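You operate a simulated robot arm through the tools that you are given. There is no shell and no other tool. Be economical: measure what you need, move in short steps, check, and stop when the job is done.

You are at the controls of a simulated two-armed robot. One attempt, no reset.

Task
Take the lid off the grease tin and lay it down on the top of the steel stand.

It is judged by the outcome, as a careful person would: the job done as asked, and still so three seconds after it is handed in. It fails if anything else is knocked over, pushed out of place, dropped, spilled or broken. Lids that push on must go on centred and level and be pressed home; caps that screw on are set level and turned clockwise until they are tight.

Robot
Two 7-joint arms with two-finger parallel grippers on one trunk, on a base that drives. Base frame: it is fixed to the floor where the robot stands at the start and does not move with it; the origin is under the middle of the robot, x ahead of it, y to its left, z up. Units: mm, degrees, N and s.
The left shoulder is at the start at [50, 177, 1029], the right one opposite. With the tool pointing down near the work surface each hand reaches from about 100 to 680 mm from the robot's upright axis, wherever it stands, measured 20 degrees to its own side. Payload 3.43 kg a hand.
The tool frame of a hand sits at the grasp point between the pads (the TCP): z along the fingers, y along the line on which they close. The tips reach 34 mm beyond it. The gripper opens to 128 mm. The fingers are 24 mm wide and 12 mm thick; the gripper's body (48 by 130 mm) begins 96 mm behind the TCP.
Orientation is told as [roll, pitch, yaw] about the base's x, y, z axes, in that order, counted from this pose: with the fingers straight down and closing along the base's y, the tool's x points along the base's -x, its y along +y and its z along -z.

Tools
- The arms move only by the tool apply_moves. It takes "left_moves", "right_moves" or both (then of equal length, played together; a hand with none holds still); each is a list that holds one entry, the list of rows, each a list of 7 numbers: the turn, a rotation vector about the base's x, y, z in degrees, then the shift along the base's x, y, z in mm, then the closure, from 0 (fully open) to 1 (shut). In form: [[[wx, wy, wz, tx, ty, tz, claw], ...]]. A call has 1 to 20 rows; each row shifts and turns the commanded pose from where the row before left it. Each row takes 0.2 s and may step no farther than 50 mm and 8.6 degrees from the row before; otherwise, or with a gripper value out of range, the whole call is refused. Where a pose cannot be reached the arm comes as near as it can. A force on the tool above 40 N (or 10 N above the force at the start of the call, whichever is more), or a blocked arm, ends the call early, and 0.2 s more pass. Each finger travels about 108 mm/s and halts on what it meets, pressing with about 44 N; the grip force reading is that of the motor and also rises with nothing between the fingers. The clock runs only during rows and for 0.2 s after the last one: add rows that do not move to give the fingers time. The reply holds the time, the measured pose of the TCP, the force on the tool along the base axes, the opening and the grip force, in the units named above and with some noise, with the torque about the TCP (base axes, N m) and any sound that the robot's microphone picked up, and new pictures: "views" is both (left out), scene, wrist or none (wrist: the cameras of the hands that moved).
- Cameras (640 x 400 px; columns grow to the right, rows downward): "scene" is now at [167.7, -14, 1232]; the picture's right is [-0.09, -1.00, 0.00], its down [-0.18, 0.02, -0.98] and it looks along [0.98, -0.09, -0.18] (base axes); focal length 270 px, centre (320, 200). "left" rides on the left gripper at [76, 11, -160] in its tool frame; the picture's right is [-0.15, 0.99, 0.00], its down [-0.88, -0.13, -0.46] and it looks along [-0.45, -0.07, 0.89] (tool axes); focal length 234 px, centre (320, 200). "right" rides on the right gripper at [76, -11, -160] in its tool frame; the picture's right is [0.15, 0.99, 0.00], its down [-0.88, 0.13, -0.46] and it looks along [-0.45, 0.07, 0.89] (tool axes); focal length 234 px, centre (320, 200). There is no depth. A picture from a camera that has moved, and an enlarged one, comes with that camera's place and axes in the base frame and with its lens. The place of the scene camera against the robot may be out by one fixed shift of up to 12 mm in any direction.
- slide_trunk(by): slides the trunk up (or, below 0, down) by that many mm; the arms and the scene camera ride with it, the base frame stays. It gives what a move gives, with no picture.
- drive_base(legs): drives the robot by 1 to 6 legs, each [ahead, turn to the left] in mm and degrees, along the robot's own axes; the way and the turn of a leg run together, so that a leg with both is an arc; at most 1500 mm and 180 degrees a leg. The arms and the cameras ride along, it lands a little off, and it stops where it bumps. It gives what a move gives, and a new picture of the scene camera.
- turn_head(pan, tilt): turns the head with the scene camera to pan (to the left, within 80 degrees either way) and tilt (down, from -29 to 69), counted from straight ahead of the robot. It gives what a move gives, and a new picture of the scene camera.
- enlarge(camera, box): a new picture of the part [left, top, right, bottom] of that camera's present view, enlarged. The clock stands still meanwhile.
- job_done(): hands the job in; it is judged then, once.

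Go step by step. Nothing tells you exact positions but the pictures and the camera data: compare them with the known pose of the tool, close in by small moves and look again before you grip or let go. The budget is 120 turns and 260 pictures, counting those below and the enlarged ones. Unless the task says otherwise, let go and move clear before handing in, and close with one line.

The tools are called after "Request:" as a command line: name --argument value ..., lists and objects as JSON in quotes. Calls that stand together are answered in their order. apply_moves: Moves the arms, as the interface text tells. Its arguments: {"type":"object","properties":{"left_moves":{"type":"array"},"right_moves":{"type":"array"},"views":{"type":"string","enum":["both","scene","wrist","none"]}},"required":[]} The other tools are called the same way: slide_trunk (by) slides the trunk up or down; drive_base (legs) drives the base; turn_head (pan, tilt) turns the head that bears the scene camera; enlarge (camera, box) takes an enlarged picture of a part of a camera's view; job_done () hands the job in.

At the start:

```text
clock: 0.0
left_ee_pos: [466.9, 180.9, 1062.2]
left_ee_rot: [0.0, 0.0, -0.2]
left_force: [0.9, 0.6, 0.4]
left_wrist_torque: [0.02, -0.01, 0.03]
left_width: 127.9
left_grasp_force: 0.0
right_ee_pos: [402.7, -180.9, 1136.1]
right_ee_rot: [-0.1, 0.1, -0.2]
right_force: [-0.4, 0.3, -0.4]
right_wrist_torque: [0.0, 0.0, 0.0]
right_width: 127.9
right_grasp_force: 0.0
trunk travel left (down, up): [-200.0, 201.0]
robot x, y, heading: [0.5, -2.9, -0.4]
head pan, tilt: [-5.2, 10.4]
```

scene: 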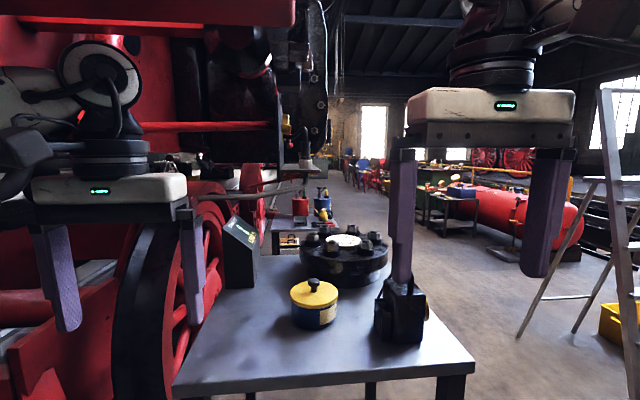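
right: 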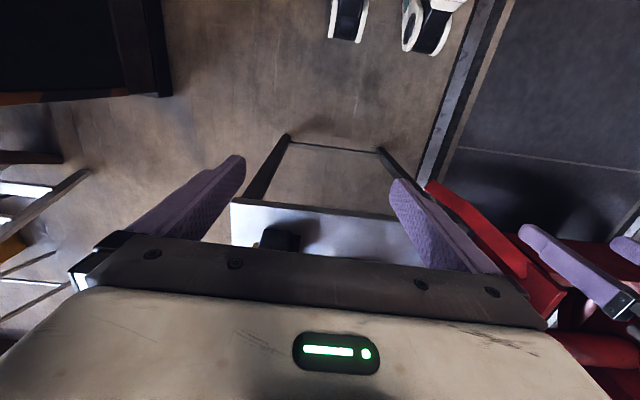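
left: 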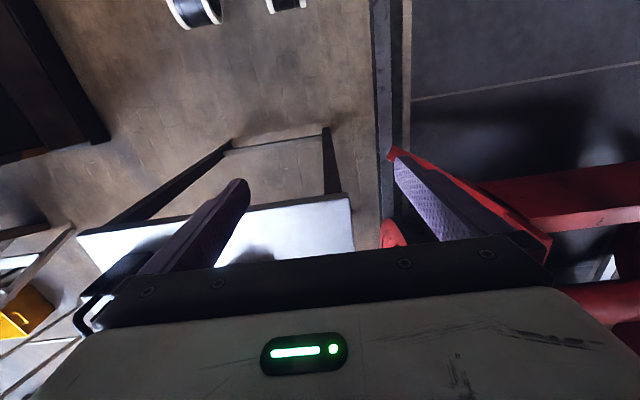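

I see a table ahead with a yellow-lidded tin, a black lantern-like object, a flange and a wedge-shaped sign. I'll enlarge the picture to identify the tin and the stand.

Request:
enlarge --camera "scene" --box '[170, 200, 490, 400]'

Request:
enlarge --camera "scene" --box '[220, 140, 380, 260]'

Request:
turn_head --pan 0 --tilt 35

```text
2.00 times, centred on (330, 300) of scene
camera zoom: at [167.7, -14.0, 1232.0], right [-0.09, -1.0, 0.0], down [-0.18, 0.02, -0.98], along [0.98, -0.09, -0.18], focal length 541 px, centre (300, 0)
```

zoom: 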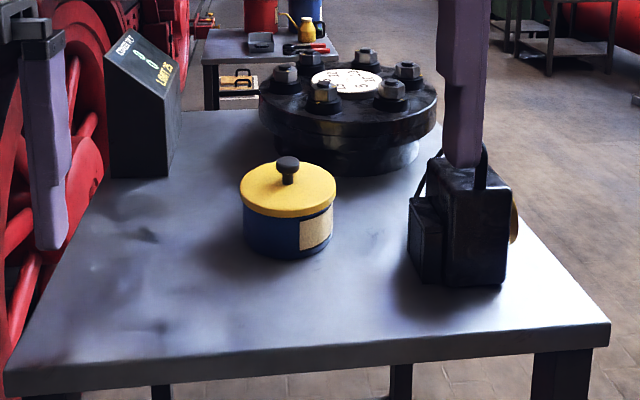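

```text
3.33 times, centred on (300, 200) of scene
camera zoom: at [167.7, -14.0, 1232.0], right [-0.09, -1.0, 0.0], down [-0.18, 0.02, -0.98], along [0.98, -0.09, -0.18], focal length 901 px, centre (387, 200)
```

zoom: 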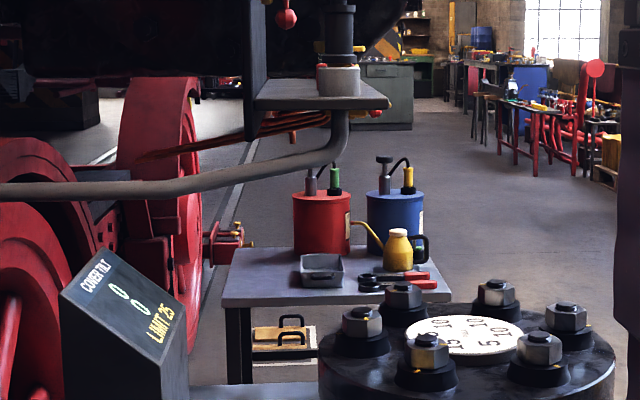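

```text
clock: 0.9
left_ee_pos: [467.0, 181.6, 1063.1]
left_ee_rot: [0.1, 0.0, -0.2]
left_force: [0.6, 0.7, -0.6]
left_wrist_torque: [0.01, 0.01, -0.01]
left_width: 128.0
left_grasp_force: 0.0
right_ee_pos: [401.1, -178.7, 1136.8]
right_ee_rot: [-0.1, 0.0, -0.2]
right_force: [0.0, 0.1, 0.2]
right_wrist_torque: [0.0, 0.03, 0.03]
right_width: 128.0
right_grasp_force: 0.0
trunk travel left (down, up): [-200.0, 201.0]
robot x, y, heading: [-0.3, -1.3, 0.3]
head pan, tilt: [0.0, 35.0]
camera scene: at [163.2, -5.6, 1192.5], right [0.0, -1.0, 0.0], down [-0.57, 0.0, -0.82], along [0.82, 0.0, -0.57], focal length 270 px, centre (320, 200)
```

scene: 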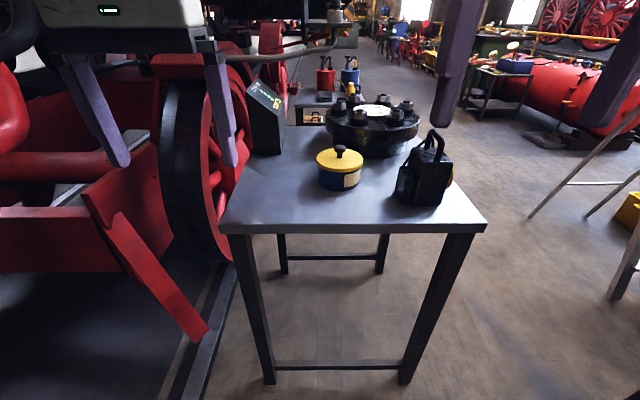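

The tin (blue, yellow lid with a black knob) stands on the steel-topped table, at roughly x 810, y -60, lid at about z 870. I'll read the sign and the dial, and look at what else could be "the stand".

Request:
enlarge --camera "scene" --box '[230, 60, 310, 110]'

Request:
enlarge --camera "scene" --box '[310, 80, 470, 210]'

Request:
apply_moves --left_moves '[[[0, 0, 0, -40, 0, 20, 0], [0, 0, 0, -40, 0, 20, 0], [0, 0, 0, -40, 0, 20, 0], [0, 0, 0, -20, 0, 20, 0]]]' --views "none"

```text
8.00 times, centred on (270, 85) of scene
camera zoom: at [163.2, -5.6, 1192.5], right [0.0, -1.0, 0.0], down [-0.57, 0.0, -0.82], along [0.82, 0.0, -0.57], focal length 2163 px, centre (720, 1120)
```

zoom: 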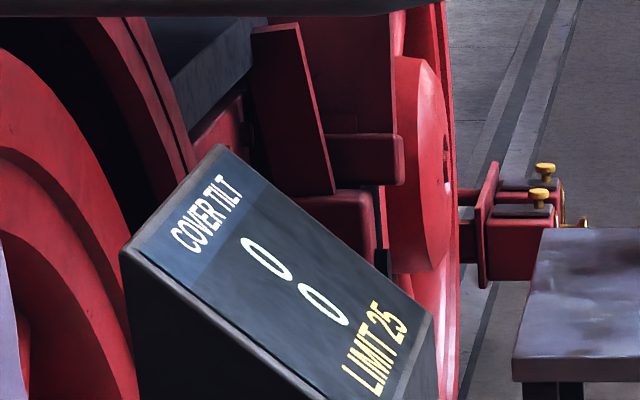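

```text
3.08 times, centred on (390, 145) of scene
camera zoom: at [163.2, -5.6, 1192.5], right [0.0, -1.0, 0.0], down [-0.57, 0.0, -0.82], along [0.82, 0.0, -0.57], focal length 832 px, centre (105, 369)
```

zoom: 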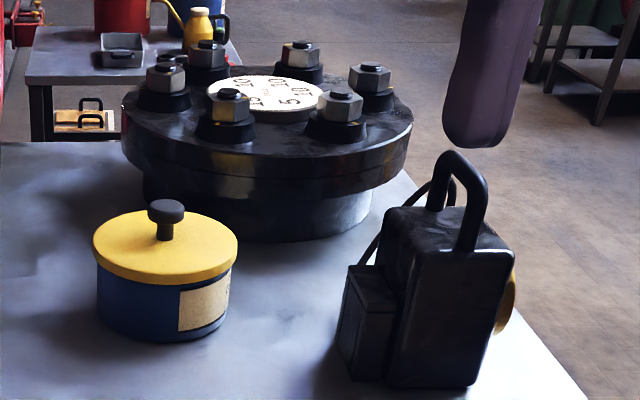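

```text
clock: 2.1
left_ee_pos: [336.8, 189.7, 1116.6]
left_ee_rot: [1.9, 4.5, 0.5]
left_force: [0.1, -0.4, 0.6]
left_wrist_torque: [-0.01, 0.02, 0.0]
left_width: 128.1
left_grasp_force: 0.1
right_ee_pos: [407.4, -174.7, 1137.4]
right_ee_rot: [-0.3, 0.4, -0.3]
right_force: [-0.1, -0.1, -0.5]
right_wrist_torque: [-0.02, 0.01, 0.01]
right_width: 128.0
right_grasp_force: 0.1
trunk travel left (down, up): [-200.0, 201.0]
robot x, y, heading: [2.5, 1.8, -0.1]
head pan, tilt: [0.0, 35.0]
stopped in row 4 (left hand): the arm was blocked; the commanded pose is now the measured one
```

The near table, steel-topped, is the stand. I'm driving ahead to bring the tin in reach of the right hand.

Request:
drive_base --legs '[[220, 0]]'

```text
clock: 3.8
left_ee_pos: [522.1, 192.3, 1102.7]
left_ee_rot: [1.0, 0.9, 0.3]
left_force: [0.6, -0.8, 0.6]
left_wrist_torque: [0.05, 0.11, 0.0]
left_width: 128.1
left_grasp_force: 0.2
right_ee_pos: [595.1, -170.2, 1120.0]
right_ee_rot: [-0.5, -2.0, -0.2]
right_force: [1.2, -0.2, 0.5]
right_wrist_torque: [-0.02, 0.08, 0.03]
right_width: 128.0
right_grasp_force: 0.0
trunk travel left (down, up): [-200.0, 201.0]
robot x, y, heading: [221.3, 1.7, 0.3]
head pan, tilt: [0.0, 35.0]
camera scene: at [355.0, 2.9, 1218.5], right [-0.01, -1.0, 0.01], down [0.0, -0.01, -1.0], along [1.0, -0.01, 0.0], focal length 270 px, centre (320, 200)
```

scene: 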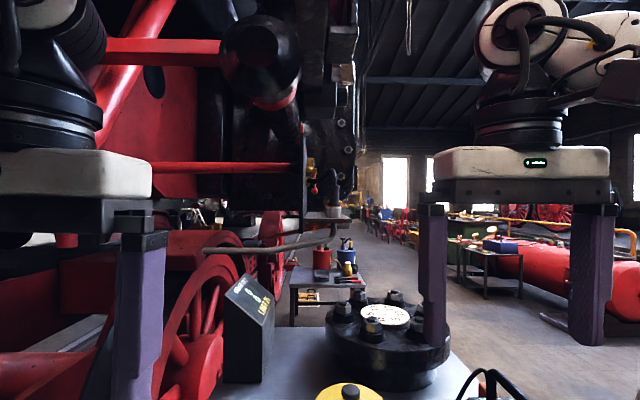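

The head was still swaying from the drive. I'll tilt it down for a steady look at the table.

Request:
turn_head --pan -5 --tilt 42

```text
clock: 4.5
left_ee_pos: [523.4, 194.2, 1100.6]
left_ee_rot: [1.0, 1.1, 0.2]
left_force: [0.0, 0.7, 0.2]
left_wrist_torque: [-0.07, -0.05, 0.02]
left_width: 128.1
left_grasp_force: 0.1
right_ee_pos: [596.2, -167.9, 1119.3]
right_ee_rot: [-0.7, -1.8, -0.1]
right_force: [-1.2, 0.2, -0.2]
right_wrist_torque: [-0.03, -0.04, -0.02]
right_width: 127.7
right_grasp_force: 0.1
trunk travel left (down, up): [-200.0, 201.0]
robot x, y, heading: [220.7, 4.4, 0.0]
head pan, tilt: [-5.0, 42.0]
camera scene: at [356.4, 2.2, 1218.5], right [-0.05, -1.0, 0.01], down [0.0, -0.01, -1.0], along [1.0, -0.05, 0.0], focal length 270 px, centre (320, 200)
```

scene: 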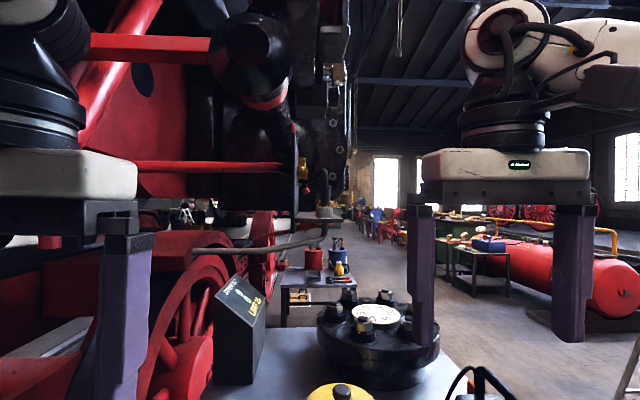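

The head reports 42° of tilt, but the camera looks level. I'll command it again.

Request:
turn_head --pan -5 --tilt 60

```text
clock: 5.3
left_ee_pos: [524.7, 195.1, 1099.0]
left_ee_rot: [0.9, 1.1, 0.2]
left_force: [0.3, 0.7, 0.7]
left_wrist_torque: [-0.05, -0.04, -0.01]
left_width: 127.8
left_grasp_force: 0.1
right_ee_pos: [597.0, -167.1, 1120.7]
right_ee_rot: [-0.8, -1.7, -0.2]
right_force: [0.2, 1.2, 0.2]
right_wrist_torque: [-0.04, -0.04, -0.02]
right_width: 128.2
right_grasp_force: 0.0
trunk travel left (down, up): [-200.0, 201.0]
robot x, y, heading: [223.0, 1.4, -0.0]
head pan, tilt: [-5.0, 60.0]
camera scene: at [357.6, 1.5, 1218.4], right [-0.07, -1.0, 0.01], down [0.0, -0.01, -1.0], along [1.0, -0.07, 0.0], focal length 270 px, centre (320, 200)
```

scene: 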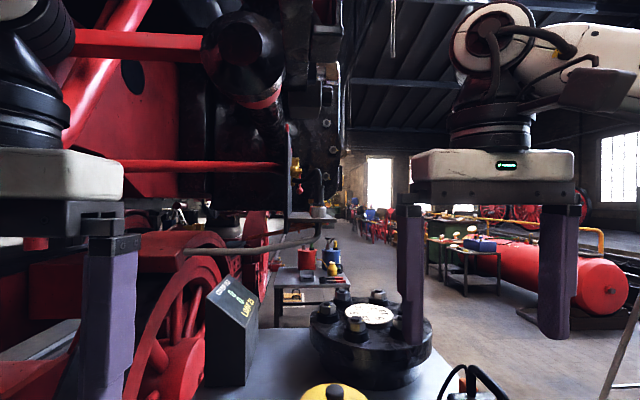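

The left arm seems to have come up against the head when I pulled it back, which explains the "blocked" report. I'll ease it forward again.

Request:
apply_moves --left_moves '[[[0, 0, 0, 20, 0, -5, 0], [0, 0, 0, 30, 0, -10, 0], [0, 0, 0, 30, 0, -10, 0]]]' --views "scene"

```text
clock: 6.3
left_ee_pos: [606.3, 196.9, 1076.6]
left_ee_rot: [1.0, 1.4, 0.3]
left_force: [-0.9, 0.4, 1.1]
left_wrist_torque: [0.0, -0.08, 0.02]
left_width: 127.8
left_grasp_force: 0.1
right_ee_pos: [598.6, -167.2, 1117.8]
right_ee_rot: [-0.7, -1.5, -0.2]
right_force: [-0.2, -0.7, 0.4]
right_wrist_torque: [0.05, -0.06, 0.02]
right_width: 128.1
right_grasp_force: 0.1
trunk travel left (down, up): [-200.0, 201.0]
robot x, y, heading: [216.3, 2.5, 0.2]
head pan, tilt: [-5.0, 60.0]
stopped in row 3 (left hand): the arm was blocked; the commanded pose is now the measured one
camera scene: at [358.6, 1.1, 1218.4], right [-0.08, -1.0, 0.01], down [0.0, -0.01, -1.0], along [1.0, -0.08, 0.0], focal length 270 px, centre (320, 200)
```

scene: 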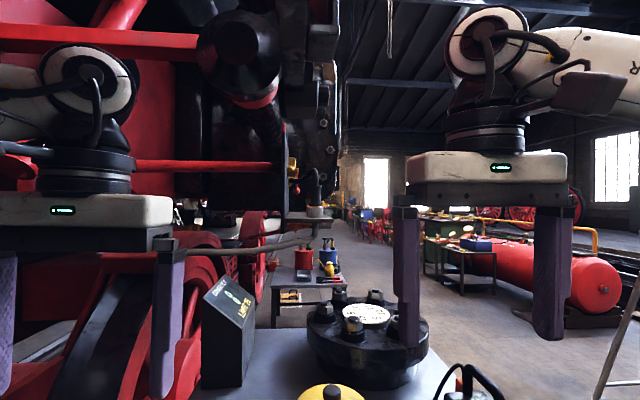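

The head is still not tilting and the left arm reported blocked again, so something is touching. I'll look with all the cameras before moving further.

Request:
apply_moves --left_moves '[[[0, 0, 0, 0, 0, 0, 0]]]' --right_moves '[[[0, 0, 0, 0, 0, 0, 0]]]' --views "both"

```text
clock: 6.9
left_ee_pos: [606.3, 194.9, 1075.9]
left_ee_rot: [1.0, 1.4, 0.2]
left_force: [-0.4, -1.0, 0.8]
left_wrist_torque: [-0.02, -0.02, 0.0]
left_width: 128.3
left_grasp_force: 0.0
right_ee_pos: [599.3, -168.1, 1116.8]
right_ee_rot: [-0.7, -1.4, -0.3]
right_force: [-0.2, -0.1, -0.5]
right_wrist_torque: [-0.01, -0.04, -0.02]
right_width: 128.0
right_grasp_force: 0.0
trunk travel left (down, up): [-200.0, 201.0]
robot x, y, heading: [212.0, 6.8, 0.1]
head pan, tilt: [-5.0, 60.0]
stopped in row 1 (left hand): the arm was blocked; the commanded pose is now the measured one
camera scene: at [359.1, 0.9, 1218.4], right [-0.08, -1.0, 0.01], down [0.0, -0.01, -1.0], along [1.0, -0.08, 0.0], focal length 270 px, centre (320, 200)
camera right: at [519.6, -177.2, 1274.9], right [-0.14, 0.99, -0.02], down [0.87, 0.13, 0.47], along [0.47, 0.06, -0.88], focal length 234 px, centre (320, 200)
camera left: at [534.3, 202.7, 1238.1], right [0.14, 0.99, 0.01], down [0.89, -0.13, 0.43], along [0.43, -0.05, -0.9], focal length 234 px, centre (320, 200)
```

scene: 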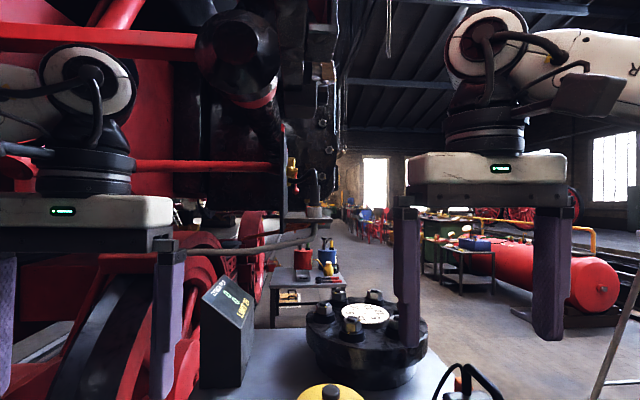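
right: 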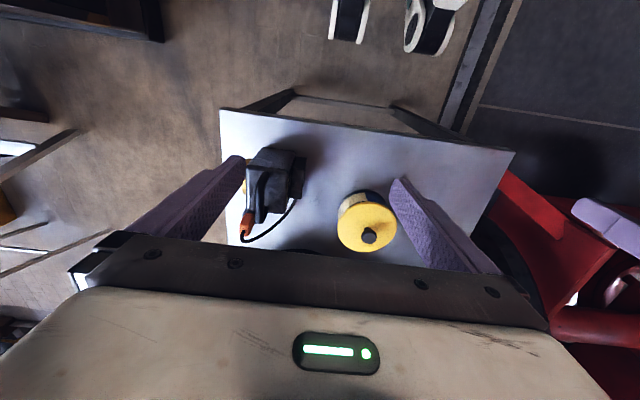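
left: 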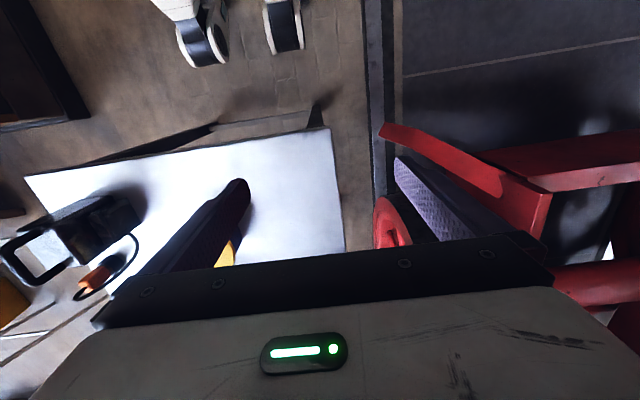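

The left arm keeps reporting blocked. I'll turn the head towards it to see what it is touching.

Request:
turn_head --pan 60 --tilt 20

```text
clock: 8.2
left_ee_pos: [605.8, 189.4, 1078.3]
left_ee_rot: [1.3, 1.3, 0.2]
left_force: [0.2, -0.1, -0.9]
left_wrist_torque: [-0.02, 0.02, 0.03]
left_width: 127.8
left_grasp_force: 0.1
right_ee_pos: [598.1, -174.1, 1116.6]
right_ee_rot: [-0.3, -1.6, -0.3]
right_force: [-1.6, -0.3, 0.0]
right_wrist_torque: [-0.02, -0.03, 0.01]
right_width: 128.0
right_grasp_force: 0.0
trunk travel left (down, up): [-200.0, 201.0]
robot x, y, heading: [220.8, 0.9, -0.0]
head pan, tilt: [60.0, 20.0]
camera scene: at [358.8, 2.0, 1218.5], right [0.01, -1.0, 0.01], down [0.0, -0.01, -1.0], along [1.0, 0.01, 0.0], focal length 270 px, centre (320, 200)
```

scene: 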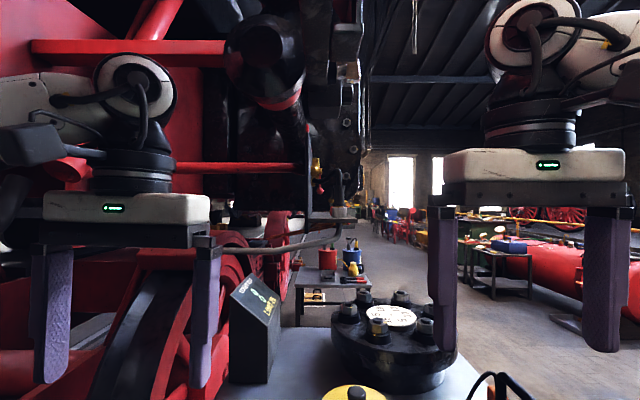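

The head doesn't pan or tilt and the upper body was pushed back about 30 mm. In the first picture a red bar hung overhead close in front, and I think the head has bumped it. I'll back off and look up.

Request:
drive_base --legs '[[-100, 0]]'

Request:
turn_head --pan 0 --tilt -10

```text
clock: 9.4
left_ee_pos: [510.0, 163.9, 1099.4]
left_ee_rot: [3.2, 1.7, 0.3]
left_force: [0.0, -0.1, 0.6]
left_wrist_torque: [-0.01, 0.04, -0.01]
left_width: 128.2
left_grasp_force: 0.1
right_ee_pos: [501.2, -197.9, 1125.8]
right_ee_rot: [1.5, -1.2, -0.2]
right_force: [-0.4, 0.2, -0.3]
right_wrist_torque: [0.01, 0.0, -0.04]
right_width: 127.9
right_grasp_force: 0.0
trunk travel left (down, up): [-200.0, 201.0]
robot x, y, heading: [118.9, -2.9, 0.1]
head pan, tilt: [60.0, 20.0]
camera scene: at [255.7, 11.1, 1190.5], right [0.43, -0.9, -0.01], down [-0.42, -0.19, -0.89], along [0.8, 0.39, -0.46], focal length 270 px, centre (320, 200)
```

scene: 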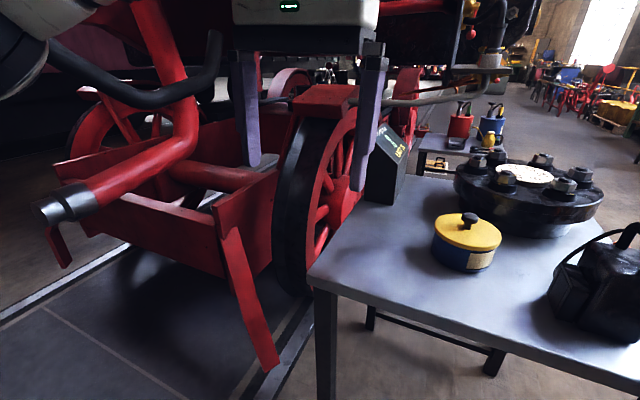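

```text
clock: 10.7
left_ee_pos: [504.0, 190.0, 1099.9]
left_ee_rot: [1.3, 1.4, 0.2]
left_force: [-0.4, 0.3, 0.1]
left_wrist_torque: [-0.04, 0.0, 0.01]
left_width: 128.1
left_grasp_force: 0.0
right_ee_pos: [496.6, -172.6, 1139.0]
right_ee_rot: [-0.4, -1.4, -0.3]
right_force: [0.2, 0.0, 0.2]
right_wrist_torque: [-0.02, 0.0, -0.01]
right_width: 127.9
right_grasp_force: 0.0
trunk travel left (down, up): [-200.0, 201.0]
robot x, y, heading: [117.0, 4.6, 0.2]
head pan, tilt: [0.0, -10.0]
camera scene: at [256.6, 3.5, 1189.9], right [0.01, -1.0, 0.01], down [-0.51, -0.01, -0.86], along [0.86, 0.01, -0.51], focal length 270 px, centre (320, 200)
```

scene: 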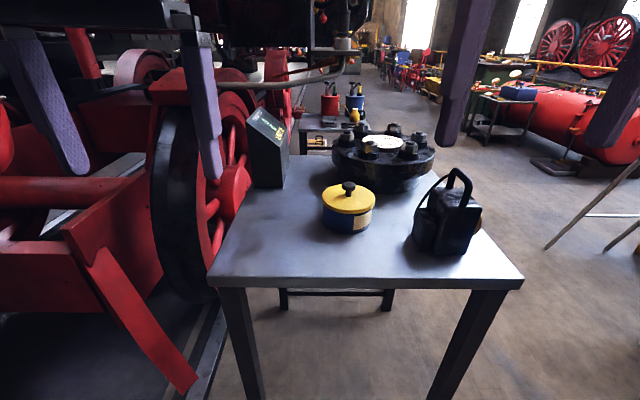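

The head still can't tilt up, so something overhead is pressing on it. Lowering the trunk should free it.

Request:
slide_trunk --by -60

Request:
turn_head --pan 0 --tilt -15

```text
clock: 11.7
left_ee_pos: [526.7, 185.4, 1041.8]
left_ee_rot: [1.7, 2.9, 0.2]
left_force: [0.0, 0.5, -0.1]
left_wrist_torque: [0.01, -0.04, 0.01]
left_width: 128.0
left_grasp_force: 0.0
right_ee_pos: [519.2, -178.5, 1078.1]
right_ee_rot: [0.0, -0.1, -0.2]
right_force: [-0.9, 1.1, 0.1]
right_wrist_torque: [0.04, 0.0, 0.0]
right_width: 128.1
right_grasp_force: 0.0
trunk travel left (down, up): [-140.0, 261.0]
robot x, y, heading: [116.0, 0.8, 0.1]
head pan, tilt: [0.0, -10.0]
```

```text
clock: 12.3
left_ee_pos: [526.2, 186.1, 1041.2]
left_ee_rot: [1.7, 3.0, 0.2]
left_force: [0.3, 0.5, 0.4]
left_wrist_torque: [-0.02, 0.02, 0.0]
left_width: 128.3
left_grasp_force: 0.1
right_ee_pos: [519.1, -177.8, 1077.1]
right_ee_rot: [0.1, 0.0, -0.2]
right_force: [-0.5, 0.0, 0.2]
right_wrist_torque: [0.01, 0.03, 0.0]
right_width: 128.0
right_grasp_force: 0.1
trunk travel left (down, up): [-140.0, 261.0]
robot x, y, heading: [113.3, 3.6, 0.1]
head pan, tilt: [0.0, -15.0]
camera scene: at [272.3, -4.9, 1211.0], right [0.0, -1.0, 0.0], down [0.26, 0.0, -0.97], along [0.97, 0.0, 0.26], focal length 270 px, centre (320, 200)
```

scene: 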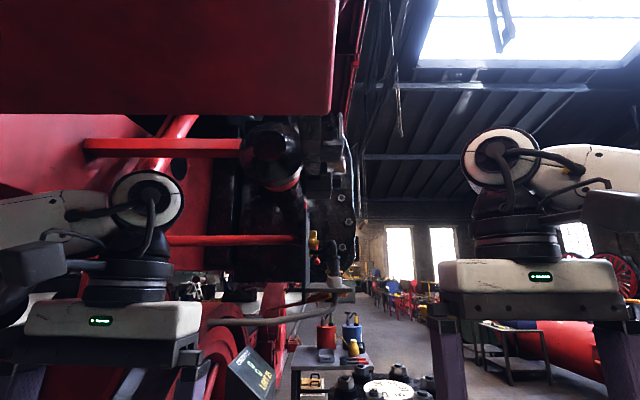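

The head moves freely now. There is a big red slab overhead, so I must stay low. I'll bring the right hand inward and partly closed, draw the left hand back, lower the trunk more and look down.

Request:
apply_moves --right_moves '[[[0, 0, 0, 0, 30, 0, 0.2], [0, 0, 0, 0, 30, 0, 0.4], [0, 0, 0, 0, 30, 0, 0.6], [0, 0, 0, 0, 25, 0, 0.6], [0, 0, 0, 0, 0, 0, 0.6]]]' --left_moves '[[[0, 0, 0, -20, 0, 0, 0.3], [0, 0, 0, -20, 0, 0, 0.6], [0, 0, 0, -20, 0, 0, 0.9], [0, 0, 0, -20, 0, 0, 0.9], [0, 0, 0, 0, 0, 0, 0.9]]]' --views "none"

Request:
slide_trunk --by -80

Request:
turn_head --pan 0 --tilt 30

```text
clock: 13.5
left_ee_pos: [446.1, 185.0, 1041.9]
left_ee_rot: [1.7, 2.9, 0.3]
left_force: [0.1, -0.9, 0.3]
left_wrist_torque: [-0.02, 0.0, 0.02]
left_width: 12.8
left_grasp_force: 0.0
right_ee_pos: [520.3, -61.0, 1077.5]
right_ee_rot: [0.0, 0.1, -0.2]
right_force: [0.9, -0.6, -0.5]
right_wrist_torque: [0.01, 0.0, -0.03]
right_width: 51.2
right_grasp_force: 0.1
trunk travel left (down, up): [-140.0, 261.0]
robot x, y, heading: [116.2, -0.4, -0.1]
head pan, tilt: [0.0, -15.0]
```

```text
clock: 14.7
left_ee_pos: [445.8, 184.8, 960.9]
left_ee_rot: [1.7, 2.9, 0.2]
left_force: [0.5, 0.3, 0.5]
left_wrist_torque: [-0.04, -0.02, -0.03]
left_width: 12.7
left_grasp_force: 0.0
right_ee_pos: [520.4, -62.1, 998.2]
right_ee_rot: [-0.1, 0.0, -0.3]
right_force: [-0.2, -0.3, 0.1]
right_wrist_torque: [0.01, -0.03, 0.01]
right_width: 51.3
right_grasp_force: 0.1
trunk travel left (down, up): [-60.0, 341.0]
robot x, y, heading: [119.8, 1.0, 0.0]
head pan, tilt: [0.0, -15.0]
```

```text
clock: 15.8
left_ee_pos: [447.2, 185.2, 961.8]
left_ee_rot: [1.8, 2.9, 0.2]
left_force: [0.0, 0.8, -0.4]
left_wrist_torque: [-0.01, 0.02, -0.03]
left_width: 12.7
left_grasp_force: 0.0
right_ee_pos: [520.5, -60.4, 998.7]
right_ee_rot: [0.0, 0.0, -0.2]
right_force: [-0.1, -0.3, 1.0]
right_wrist_torque: [0.03, 0.01, 0.0]
right_width: 51.0
right_grasp_force: 0.1
trunk travel left (down, up): [-60.0, 341.0]
robot x, y, heading: [116.4, 0.3, -0.1]
head pan, tilt: [0.0, 30.0]
camera scene: at [282.3, -4.9, 1060.3], right [0.0, -1.0, 0.0], down [-0.5, 0.0, -0.87], along [0.87, 0.0, -0.5], focal length 270 px, centre (320, 200)
```

scene: 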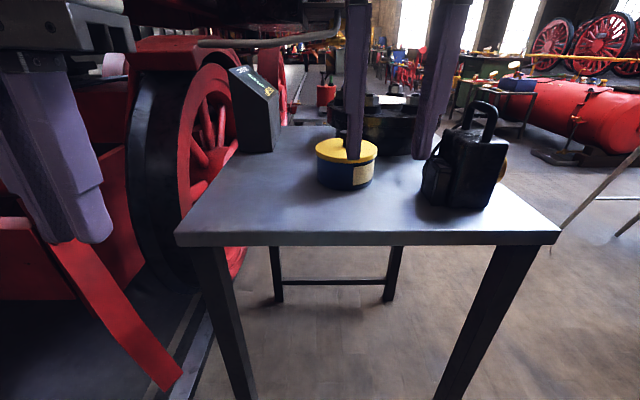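

The tin is at about x 786, y -55, with the lid at z ~880; the lantern is well to its right. I'm driving 120 mm ahead.

Request:
drive_base --legs '[[120, 0]]'

Request:
apply_moves --right_moves '[[[0, 0, 0, 0, 0, 0, 0.6]]]' --views "both"

```text
clock: 17.1
left_ee_pos: [565.9, 184.8, 962.4]
left_ee_rot: [1.7, 2.9, 0.2]
left_force: [1.1, -0.3, -0.1]
left_wrist_torque: [0.01, 0.02, -0.03]
left_width: 12.8
left_grasp_force: 0.0
right_ee_pos: [640.5, -62.7, 997.8]
right_ee_rot: [-0.1, 0.2, -0.2]
right_force: [0.6, 0.2, -1.0]
right_wrist_torque: [0.0, -0.04, 0.0]
right_width: 51.1
right_grasp_force: 0.1
trunk travel left (down, up): [-60.0, 341.0]
robot x, y, heading: [236.6, 1.1, -0.1]
head pan, tilt: [0.0, 30.0]
camera scene: at [402.1, -4.8, 1060.2], right [0.0, -1.0, 0.0], down [-0.5, 0.0, -0.87], along [0.87, 0.0, -0.5], focal length 270 px, centre (320, 200)
```

scene: 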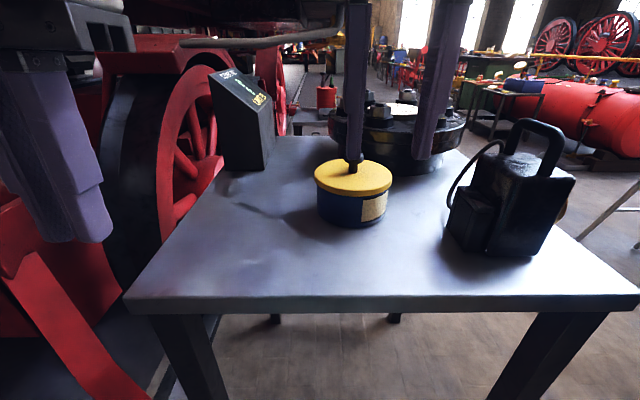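

```text
clock: 17.5
left_ee_pos: [566.5, 185.8, 960.7]
left_ee_rot: [1.7, 3.0, 0.3]
left_force: [0.1, -0.2, 1.0]
left_wrist_torque: [-0.02, 0.01, 0.0]
left_width: 12.7
left_grasp_force: 0.1
right_ee_pos: [641.6, -62.1, 997.7]
right_ee_rot: [0.0, 0.1, -0.2]
right_force: [-0.4, -0.1, 0.1]
right_wrist_torque: [-0.01, 0.0, 0.0]
right_width: 51.6
right_grasp_force: 0.1
trunk travel left (down, up): [-60.0, 341.0]
robot x, y, heading: [235.9, -1.0, 0.1]
head pan, tilt: [0.0, 30.0]
camera scene: at [402.0, -4.8, 1060.2], right [0.0, -1.0, 0.0], down [-0.5, 0.0, -0.87], along [0.87, 0.0, -0.5], focal length 270 px, centre (320, 200)
camera right: at [565.3, -72.7, 1157.7], right [-0.14, 0.99, 0.0], down [0.88, 0.13, 0.46], along [0.45, 0.07, -0.89], focal length 234 px, centre (320, 200)
```

scene: 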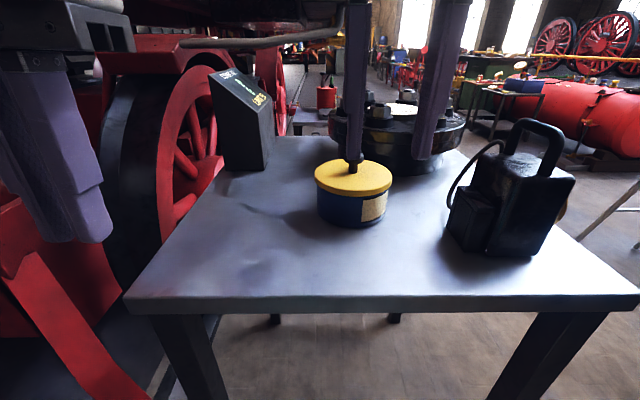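
right: 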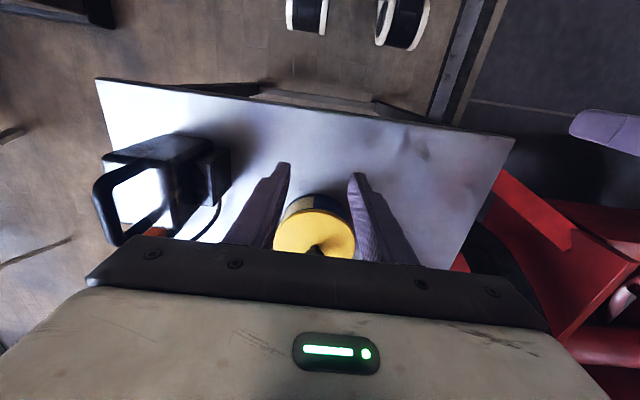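

The lid's centre comes out near (760, -52) with its top at z ~890; the knob reaches about 925. I'll move the hand over it at the present height and look again.

Request:
apply_moves --right_moves '[[[0, 0, 0, 30, 3, 0, 0.6], [0, 0, 0, 30, 3, 0, 0.6], [0, 0, 0, 30, 3, 0, 0.6], [0, 0, 0, 24, 1, 0, 0.6], [0, 0, 0, 0, 0, 0, 0.6]]]' --views "both"

Request:
enlarge --camera "scene" --box '[270, 80, 430, 240]'

Request:
enlarge --camera "right" --box '[200, 130, 440, 280]'

```text
clock: 18.7
left_ee_pos: [566.7, 185.0, 961.6]
left_ee_rot: [1.7, 2.9, 0.2]
left_force: [-0.2, 0.1, -0.6]
left_wrist_torque: [0.02, 0.0, -0.03]
left_width: 12.8
left_grasp_force: 0.0
right_ee_pos: [741.7, -51.6, 999.3]
right_ee_rot: [-0.1, 0.0, 0.0]
right_force: [0.0, -0.3, -0.2]
right_wrist_torque: [-0.02, -0.02, 0.0]
right_width: 51.1
right_grasp_force: 0.1
right hand out of reach, approached as far as the arm can: row 4
trunk travel left (down, up): [-60.0, 341.0]
robot x, y, heading: [234.3, -4.0, 0.2]
head pan, tilt: [0.0, 30.0]
camera scene: at [402.0, -4.8, 1060.2], right [0.0, -1.0, 0.0], down [-0.5, 0.0, -0.87], along [0.87, 0.0, -0.5], focal length 270 px, centre (320, 200)
camera right: at [667.5, -62.4, 1159.4], right [-0.14, 0.99, 0.0], down [0.88, 0.13, 0.46], along [0.45, 0.07, -0.89], focal length 234 px, centre (320, 200)
```

scene: 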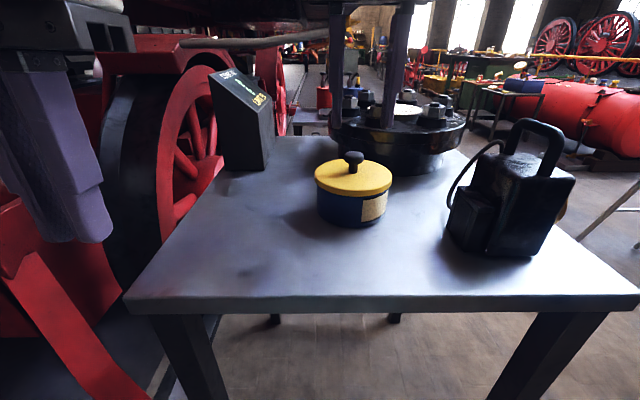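
right: 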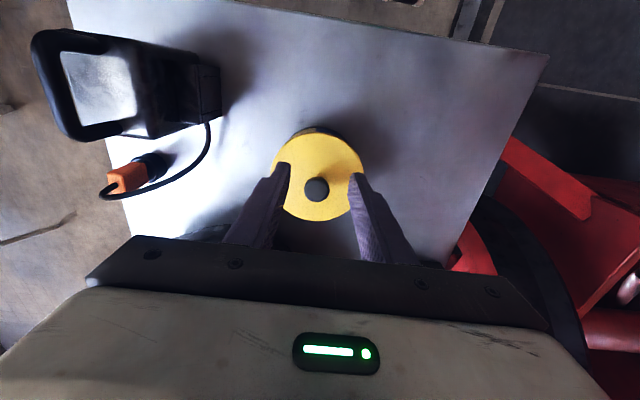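

```text
2.50 times, centred on (350, 160) of scene
camera zoom: at [402.0, -4.8, 1060.2], right [0.0, -1.0, 0.0], down [-0.5, 0.0, -0.87], along [0.87, 0.0, -0.5], focal length 676 px, centre (245, 300)
```

zoom: 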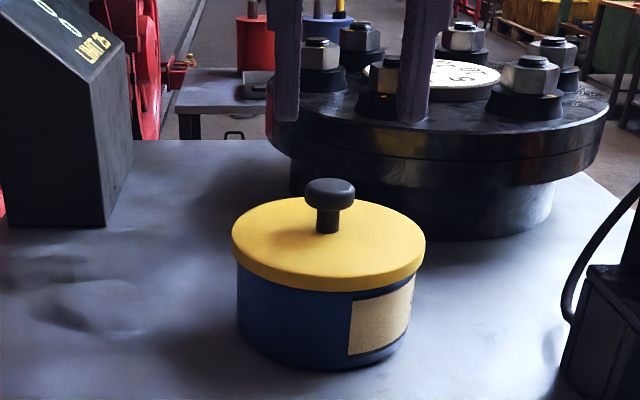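

```text
2.67 times, centred on (320, 205) of right
camera zoom: at [667.5, -62.4, 1159.4], right [-0.14, 0.99, 0.0], down [0.88, 0.13, 0.46], along [0.45, 0.07, -0.89], focal length 624 px, centre (320, 187)
```

zoom: 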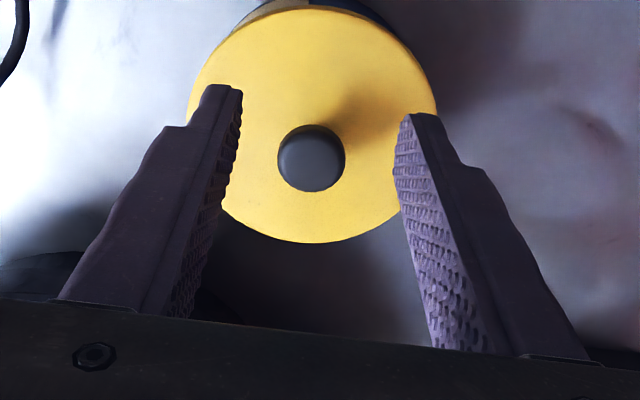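

The knob is at about (776, -50), with its top at z ~920 and the lid top at z ~893. The arm ran short of reach, so I'll drive 60 mm closer after drawing the left hand back a little.

Request:
apply_moves --left_moves '[[[0, 0, 0, -20, 0, 0, 0.9], [0, 0, 0, -20, 0, 0, 0.9]]]' --right_moves '[[[0, 0, 0, -10, 0, 0, 0.6], [0, 0, 0, -10, 0, 0, 0.6]]]' --views "none"

Request:
drive_base --legs '[[60, 0]]'

Request:
apply_moves --right_moves '[[[0, 0, 0, 0, 0, 0, 0.6]]]' --views "both"

```text
clock: 19.3
left_ee_pos: [525.1, 184.4, 960.5]
left_ee_rot: [1.7, 2.8, 0.3]
left_force: [-0.3, -0.4, 0.3]
left_wrist_torque: [-0.01, 0.0, 0.03]
left_width: 12.6
left_grasp_force: 0.1
right_ee_pos: [722.6, -50.9, 999.9]
right_ee_rot: [0.0, 0.1, -0.2]
right_force: [0.7, 0.3, 1.0]
right_wrist_torque: [-0.03, 0.0, 0.02]
right_width: 51.2
right_grasp_force: 0.1
trunk travel left (down, up): [-60.0, 341.0]
robot x, y, heading: [235.3, -3.3, 0.1]
head pan, tilt: [0.0, 30.0]
```

```text
clock: 20.2
left_ee_pos: [586.0, 185.8, 961.1]
left_ee_rot: [1.7, 2.9, 0.2]
left_force: [0.0, 0.5, -0.3]
left_wrist_torque: [0.02, 0.03, -0.02]
left_width: 12.6
left_grasp_force: 0.1
right_ee_pos: [782.5, -51.6, 999.2]
right_ee_rot: [0.0, 0.2, -0.2]
right_force: [-0.1, -0.3, 1.3]
right_wrist_torque: [0.04, -0.02, -0.01]
right_width: 51.4
right_grasp_force: 0.0
trunk travel left (down, up): [-60.0, 341.0]
robot x, y, heading: [293.8, 0.0, 0.0]
head pan, tilt: [0.0, 30.0]
camera scene: at [461.2, -4.8, 1060.1], right [0.0, -1.0, 0.0], down [-0.5, 0.0, -0.87], along [0.87, 0.0, -0.5], focal length 270 px, centre (320, 200)
```

scene: 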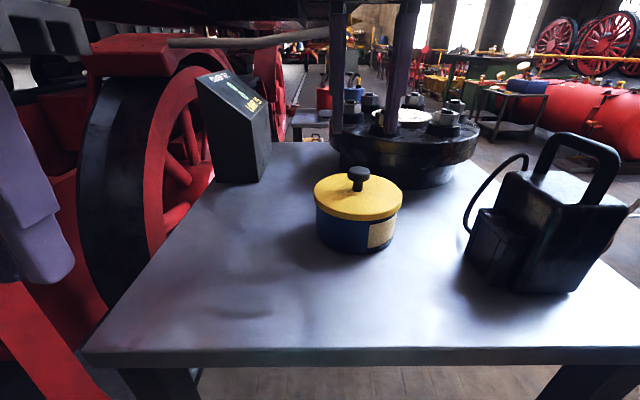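

```text
clock: 20.6
left_ee_pos: [585.8, 184.1, 961.6]
left_ee_rot: [1.7, 2.9, 0.2]
left_force: [0.4, 0.6, -0.7]
left_wrist_torque: [-0.02, 0.01, 0.01]
left_width: 12.7
left_grasp_force: 0.0
right_ee_pos: [783.0, -52.5, 997.6]
right_ee_rot: [0.0, -0.1, -0.1]
right_force: [0.1, 0.0, 1.4]
right_wrist_torque: [0.03, 0.02, -0.02]
right_width: 50.9
right_grasp_force: 0.1
trunk travel left (down, up): [-60.0, 341.0]
robot x, y, heading: [292.6, 0.1, -0.2]
head pan, tilt: [0.0, 30.0]
camera scene: at [461.1, -4.8, 1060.2], right [0.0, -1.0, 0.0], down [-0.5, 0.0, -0.87], along [0.87, 0.0, -0.5], focal length 270 px, centre (320, 200)
camera right: at [706.8, -62.2, 1158.7], right [-0.14, 0.99, 0.0], down [0.88, 0.13, 0.46], along [0.45, 0.07, -0.89], focal length 234 px, centre (320, 200)
```

scene: 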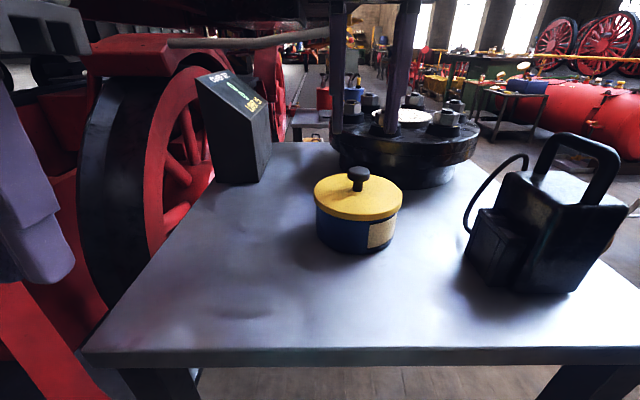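
right: 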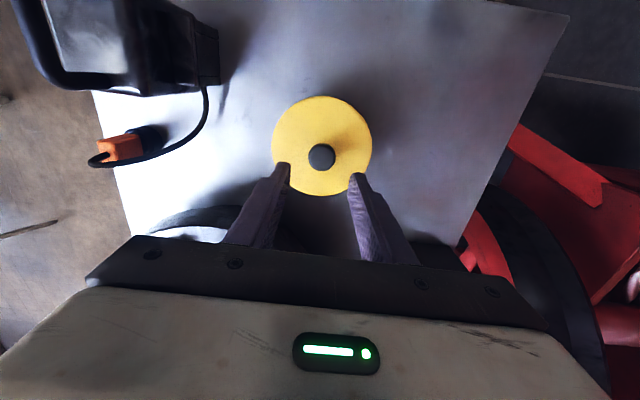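

The knob is again at (777, -49), consistent. I'll centre over it and descend to just above it.

Request:
apply_moves --right_moves '[[[0, 0, 0, -6, 3, 0, 0.6], [0, 0, 0, 0, 0, -15, 0.6], [0, 0, 0, 0, 0, -15, 0.6], [0, 0, 0, 0, 0, -5, 0.6]]]' --views "both"

Request:
enlarge --camera "right" --box '[220, 100, 420, 260]'

Request:
enlarge --camera "scene" --box '[290, 100, 430, 260]'

```text
clock: 21.6
left_ee_pos: [585.5, 184.2, 958.7]
left_ee_rot: [1.7, 2.9, 0.3]
left_force: [1.5, -0.4, 0.0]
left_wrist_torque: [-0.04, 0.01, 0.03]
left_width: 12.7
left_grasp_force: 0.1
right_ee_pos: [775.6, -48.5, 963.6]
right_ee_rot: [0.0, 0.0, -0.2]
right_force: [0.3, 0.5, 0.3]
right_wrist_torque: [0.0, -0.01, -0.01]
right_width: 51.3
right_grasp_force: 0.1
trunk travel left (down, up): [-60.0, 341.0]
robot x, y, heading: [298.1, 5.3, -0.1]
head pan, tilt: [0.0, 30.0]
camera scene: at [461.1, -4.8, 1060.2], right [0.0, -1.0, 0.0], down [-0.5, 0.0, -0.87], along [0.87, 0.0, -0.5], focal length 270 px, centre (320, 200)
camera right: at [700.0, -59.6, 1123.8], right [-0.14, 0.99, 0.0], down [0.88, 0.13, 0.46], along [0.45, 0.07, -0.89], focal length 234 px, centre (320, 200)
```

scene: 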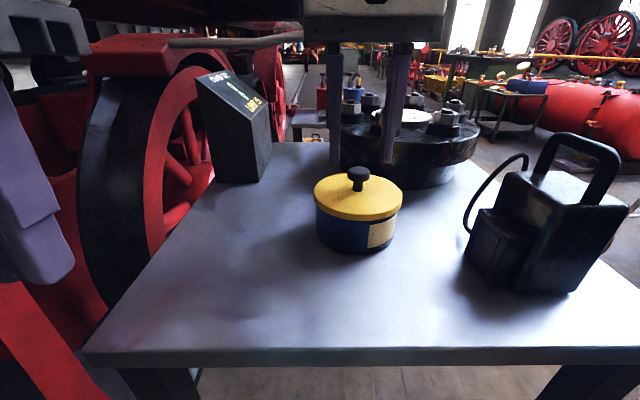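
right: 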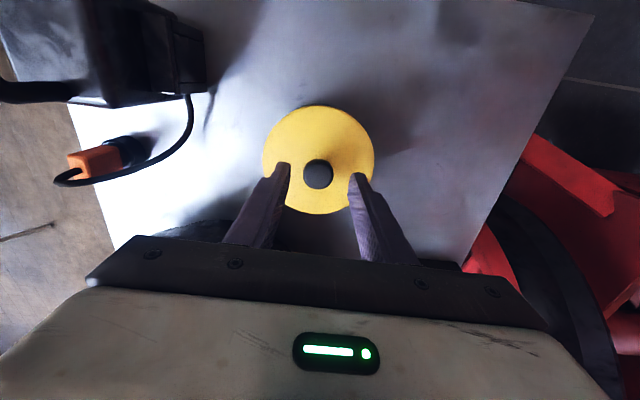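

```text
2.50 times, centred on (320, 180) of right
camera zoom: at [700.0, -59.6, 1123.8], right [-0.14, 0.99, 0.0], down [0.88, 0.13, 0.46], along [0.45, 0.07, -0.89], focal length 585 px, centre (320, 250)
```

zoom: 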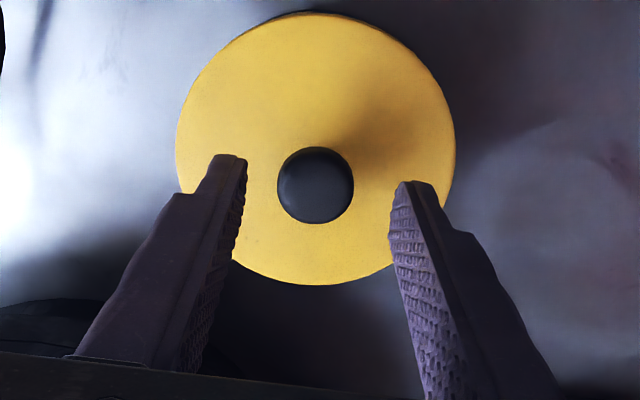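

```text
2.50 times, centred on (360, 180) of scene
camera zoom: at [461.1, -4.8, 1060.2], right [0.0, -1.0, 0.0], down [-0.5, 0.0, -0.87], along [0.87, 0.0, -0.5], focal length 676 px, centre (220, 250)
```

zoom: 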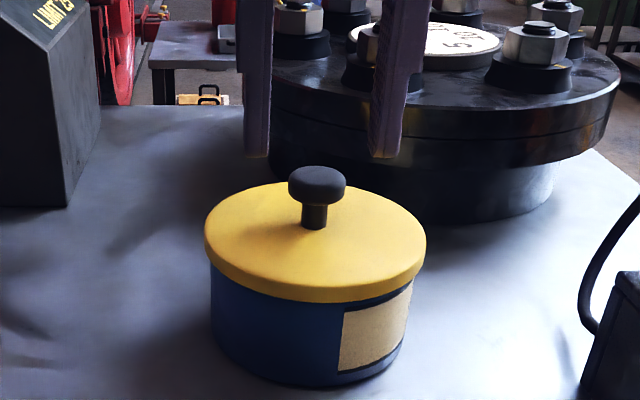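

The hand is centred over the knob. The tips are at z ~930, the knob top at ~916 and the lid at ~891. I'll descend 33 mm to straddle the knob.

Request:
apply_moves --right_moves '[[[0, 0, 0, 1, -0.5, -12, 0.6], [0, 0, 0, 0, 0, -12, 0.6], [0, 0, 0, 0, 0, -8, 0.6]]]' --views "both"

Request:
enlarge --camera "scene" --box '[290, 100, 430, 260]'

```text
clock: 22.4
left_ee_pos: [584.5, 184.7, 960.4]
left_ee_rot: [1.8, 2.9, 0.2]
left_force: [0.5, 0.3, 0.0]
left_wrist_torque: [-0.01, -0.01, 0.02]
left_width: 12.9
left_grasp_force: 0.1
right_ee_pos: [776.6, -49.5, 932.6]
right_ee_rot: [0.1, 0.0, -0.3]
right_force: [-0.2, 0.7, 0.4]
right_wrist_torque: [0.03, -0.01, -0.03]
right_width: 51.2
right_grasp_force: 0.0
trunk travel left (down, up): [-60.0, 341.0]
robot x, y, heading: [294.8, -1.3, 0.1]
head pan, tilt: [0.0, 30.0]
camera scene: at [461.1, -4.8, 1060.2], right [0.0, -1.0, 0.0], down [-0.5, 0.0, -0.87], along [0.87, 0.0, -0.5], focal length 270 px, centre (320, 200)
camera right: at [701.4, -60.4, 1092.1], right [-0.14, 0.99, 0.0], down [0.88, 0.13, 0.46], along [0.45, 0.07, -0.89], focal length 234 px, centre (320, 200)
```

scene: 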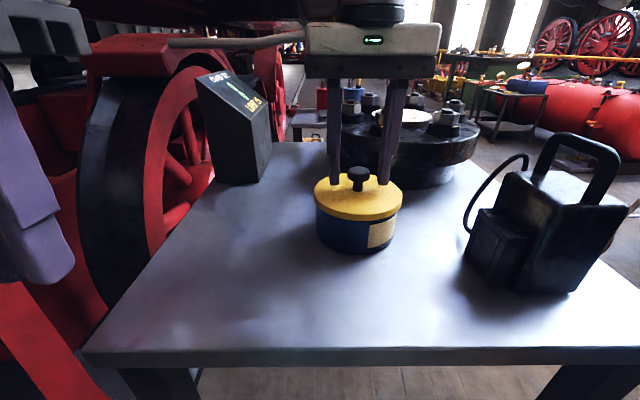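
right: 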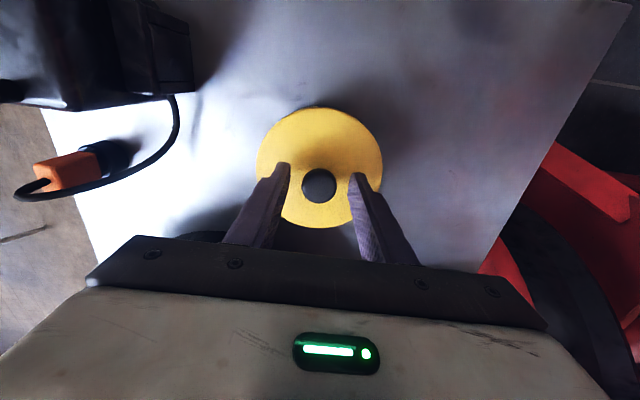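

```text
2.50 times, centred on (360, 180) of scene
camera zoom: at [461.1, -4.8, 1060.2], right [0.0, -1.0, 0.0], down [-0.5, 0.0, -0.87], along [0.87, 0.0, -0.5], focal length 676 px, centre (220, 250)
```

zoom: 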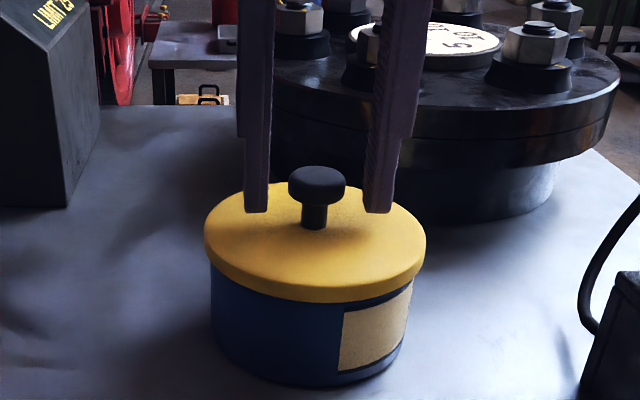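

The fingertips straddle the knob, centred and a few mm above the lid. I'm closing on it.

Request:
apply_moves --right_moves '[[[0, 0, 0, 0, 0, 0, 0.7], [0, 0, 0, 0, 0, 0, 0.76], [0, 0, 0, 0, 0, 0, 0.85], [0, 0, 0, 0, 0, 0, 1], [0, 0, 0, 0, 0, 0, 1]]]' --views "both"

```text
clock: 23.6
left_ee_pos: [586.3, 184.6, 960.4]
left_ee_rot: [1.7, 2.9, 0.3]
left_force: [0.0, -0.4, 1.2]
left_wrist_torque: [0.02, -0.01, -0.01]
left_width: 12.5
left_grasp_force: 0.1
right_ee_pos: [776.5, -48.8, 932.4]
right_ee_rot: [-0.1, 0.1, -0.2]
right_force: [0.4, -1.0, 0.4]
right_wrist_torque: [0.02, 0.01, -0.02]
right_width: 28.0
right_grasp_force: 43.7
trunk travel left (down, up): [-60.0, 341.0]
robot x, y, heading: [296.6, 1.2, -0.0]
head pan, tilt: [0.0, 30.0]
camera scene: at [461.1, -4.9, 1060.2], right [0.0, -1.0, 0.0], down [-0.5, 0.0, -0.87], along [0.87, 0.0, -0.5], focal length 270 px, centre (320, 200)
camera right: at [701.5, -60.5, 1092.0], right [-0.14, 0.99, 0.0], down [0.88, 0.13, 0.46], along [0.45, 0.07, -0.89], focal length 234 px, centre (320, 200)
```

scene: 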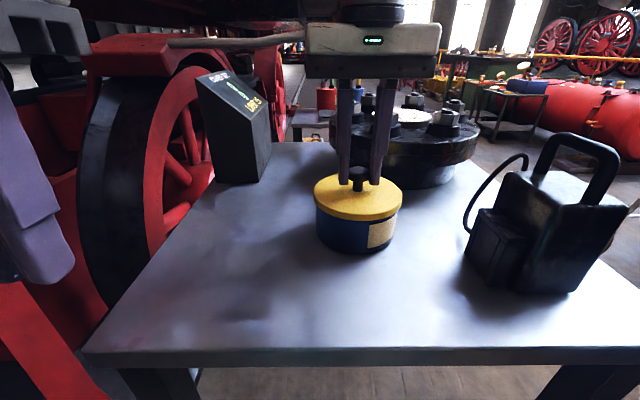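
right: 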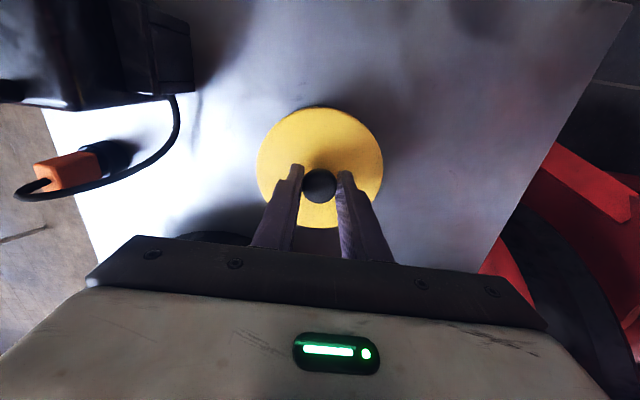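

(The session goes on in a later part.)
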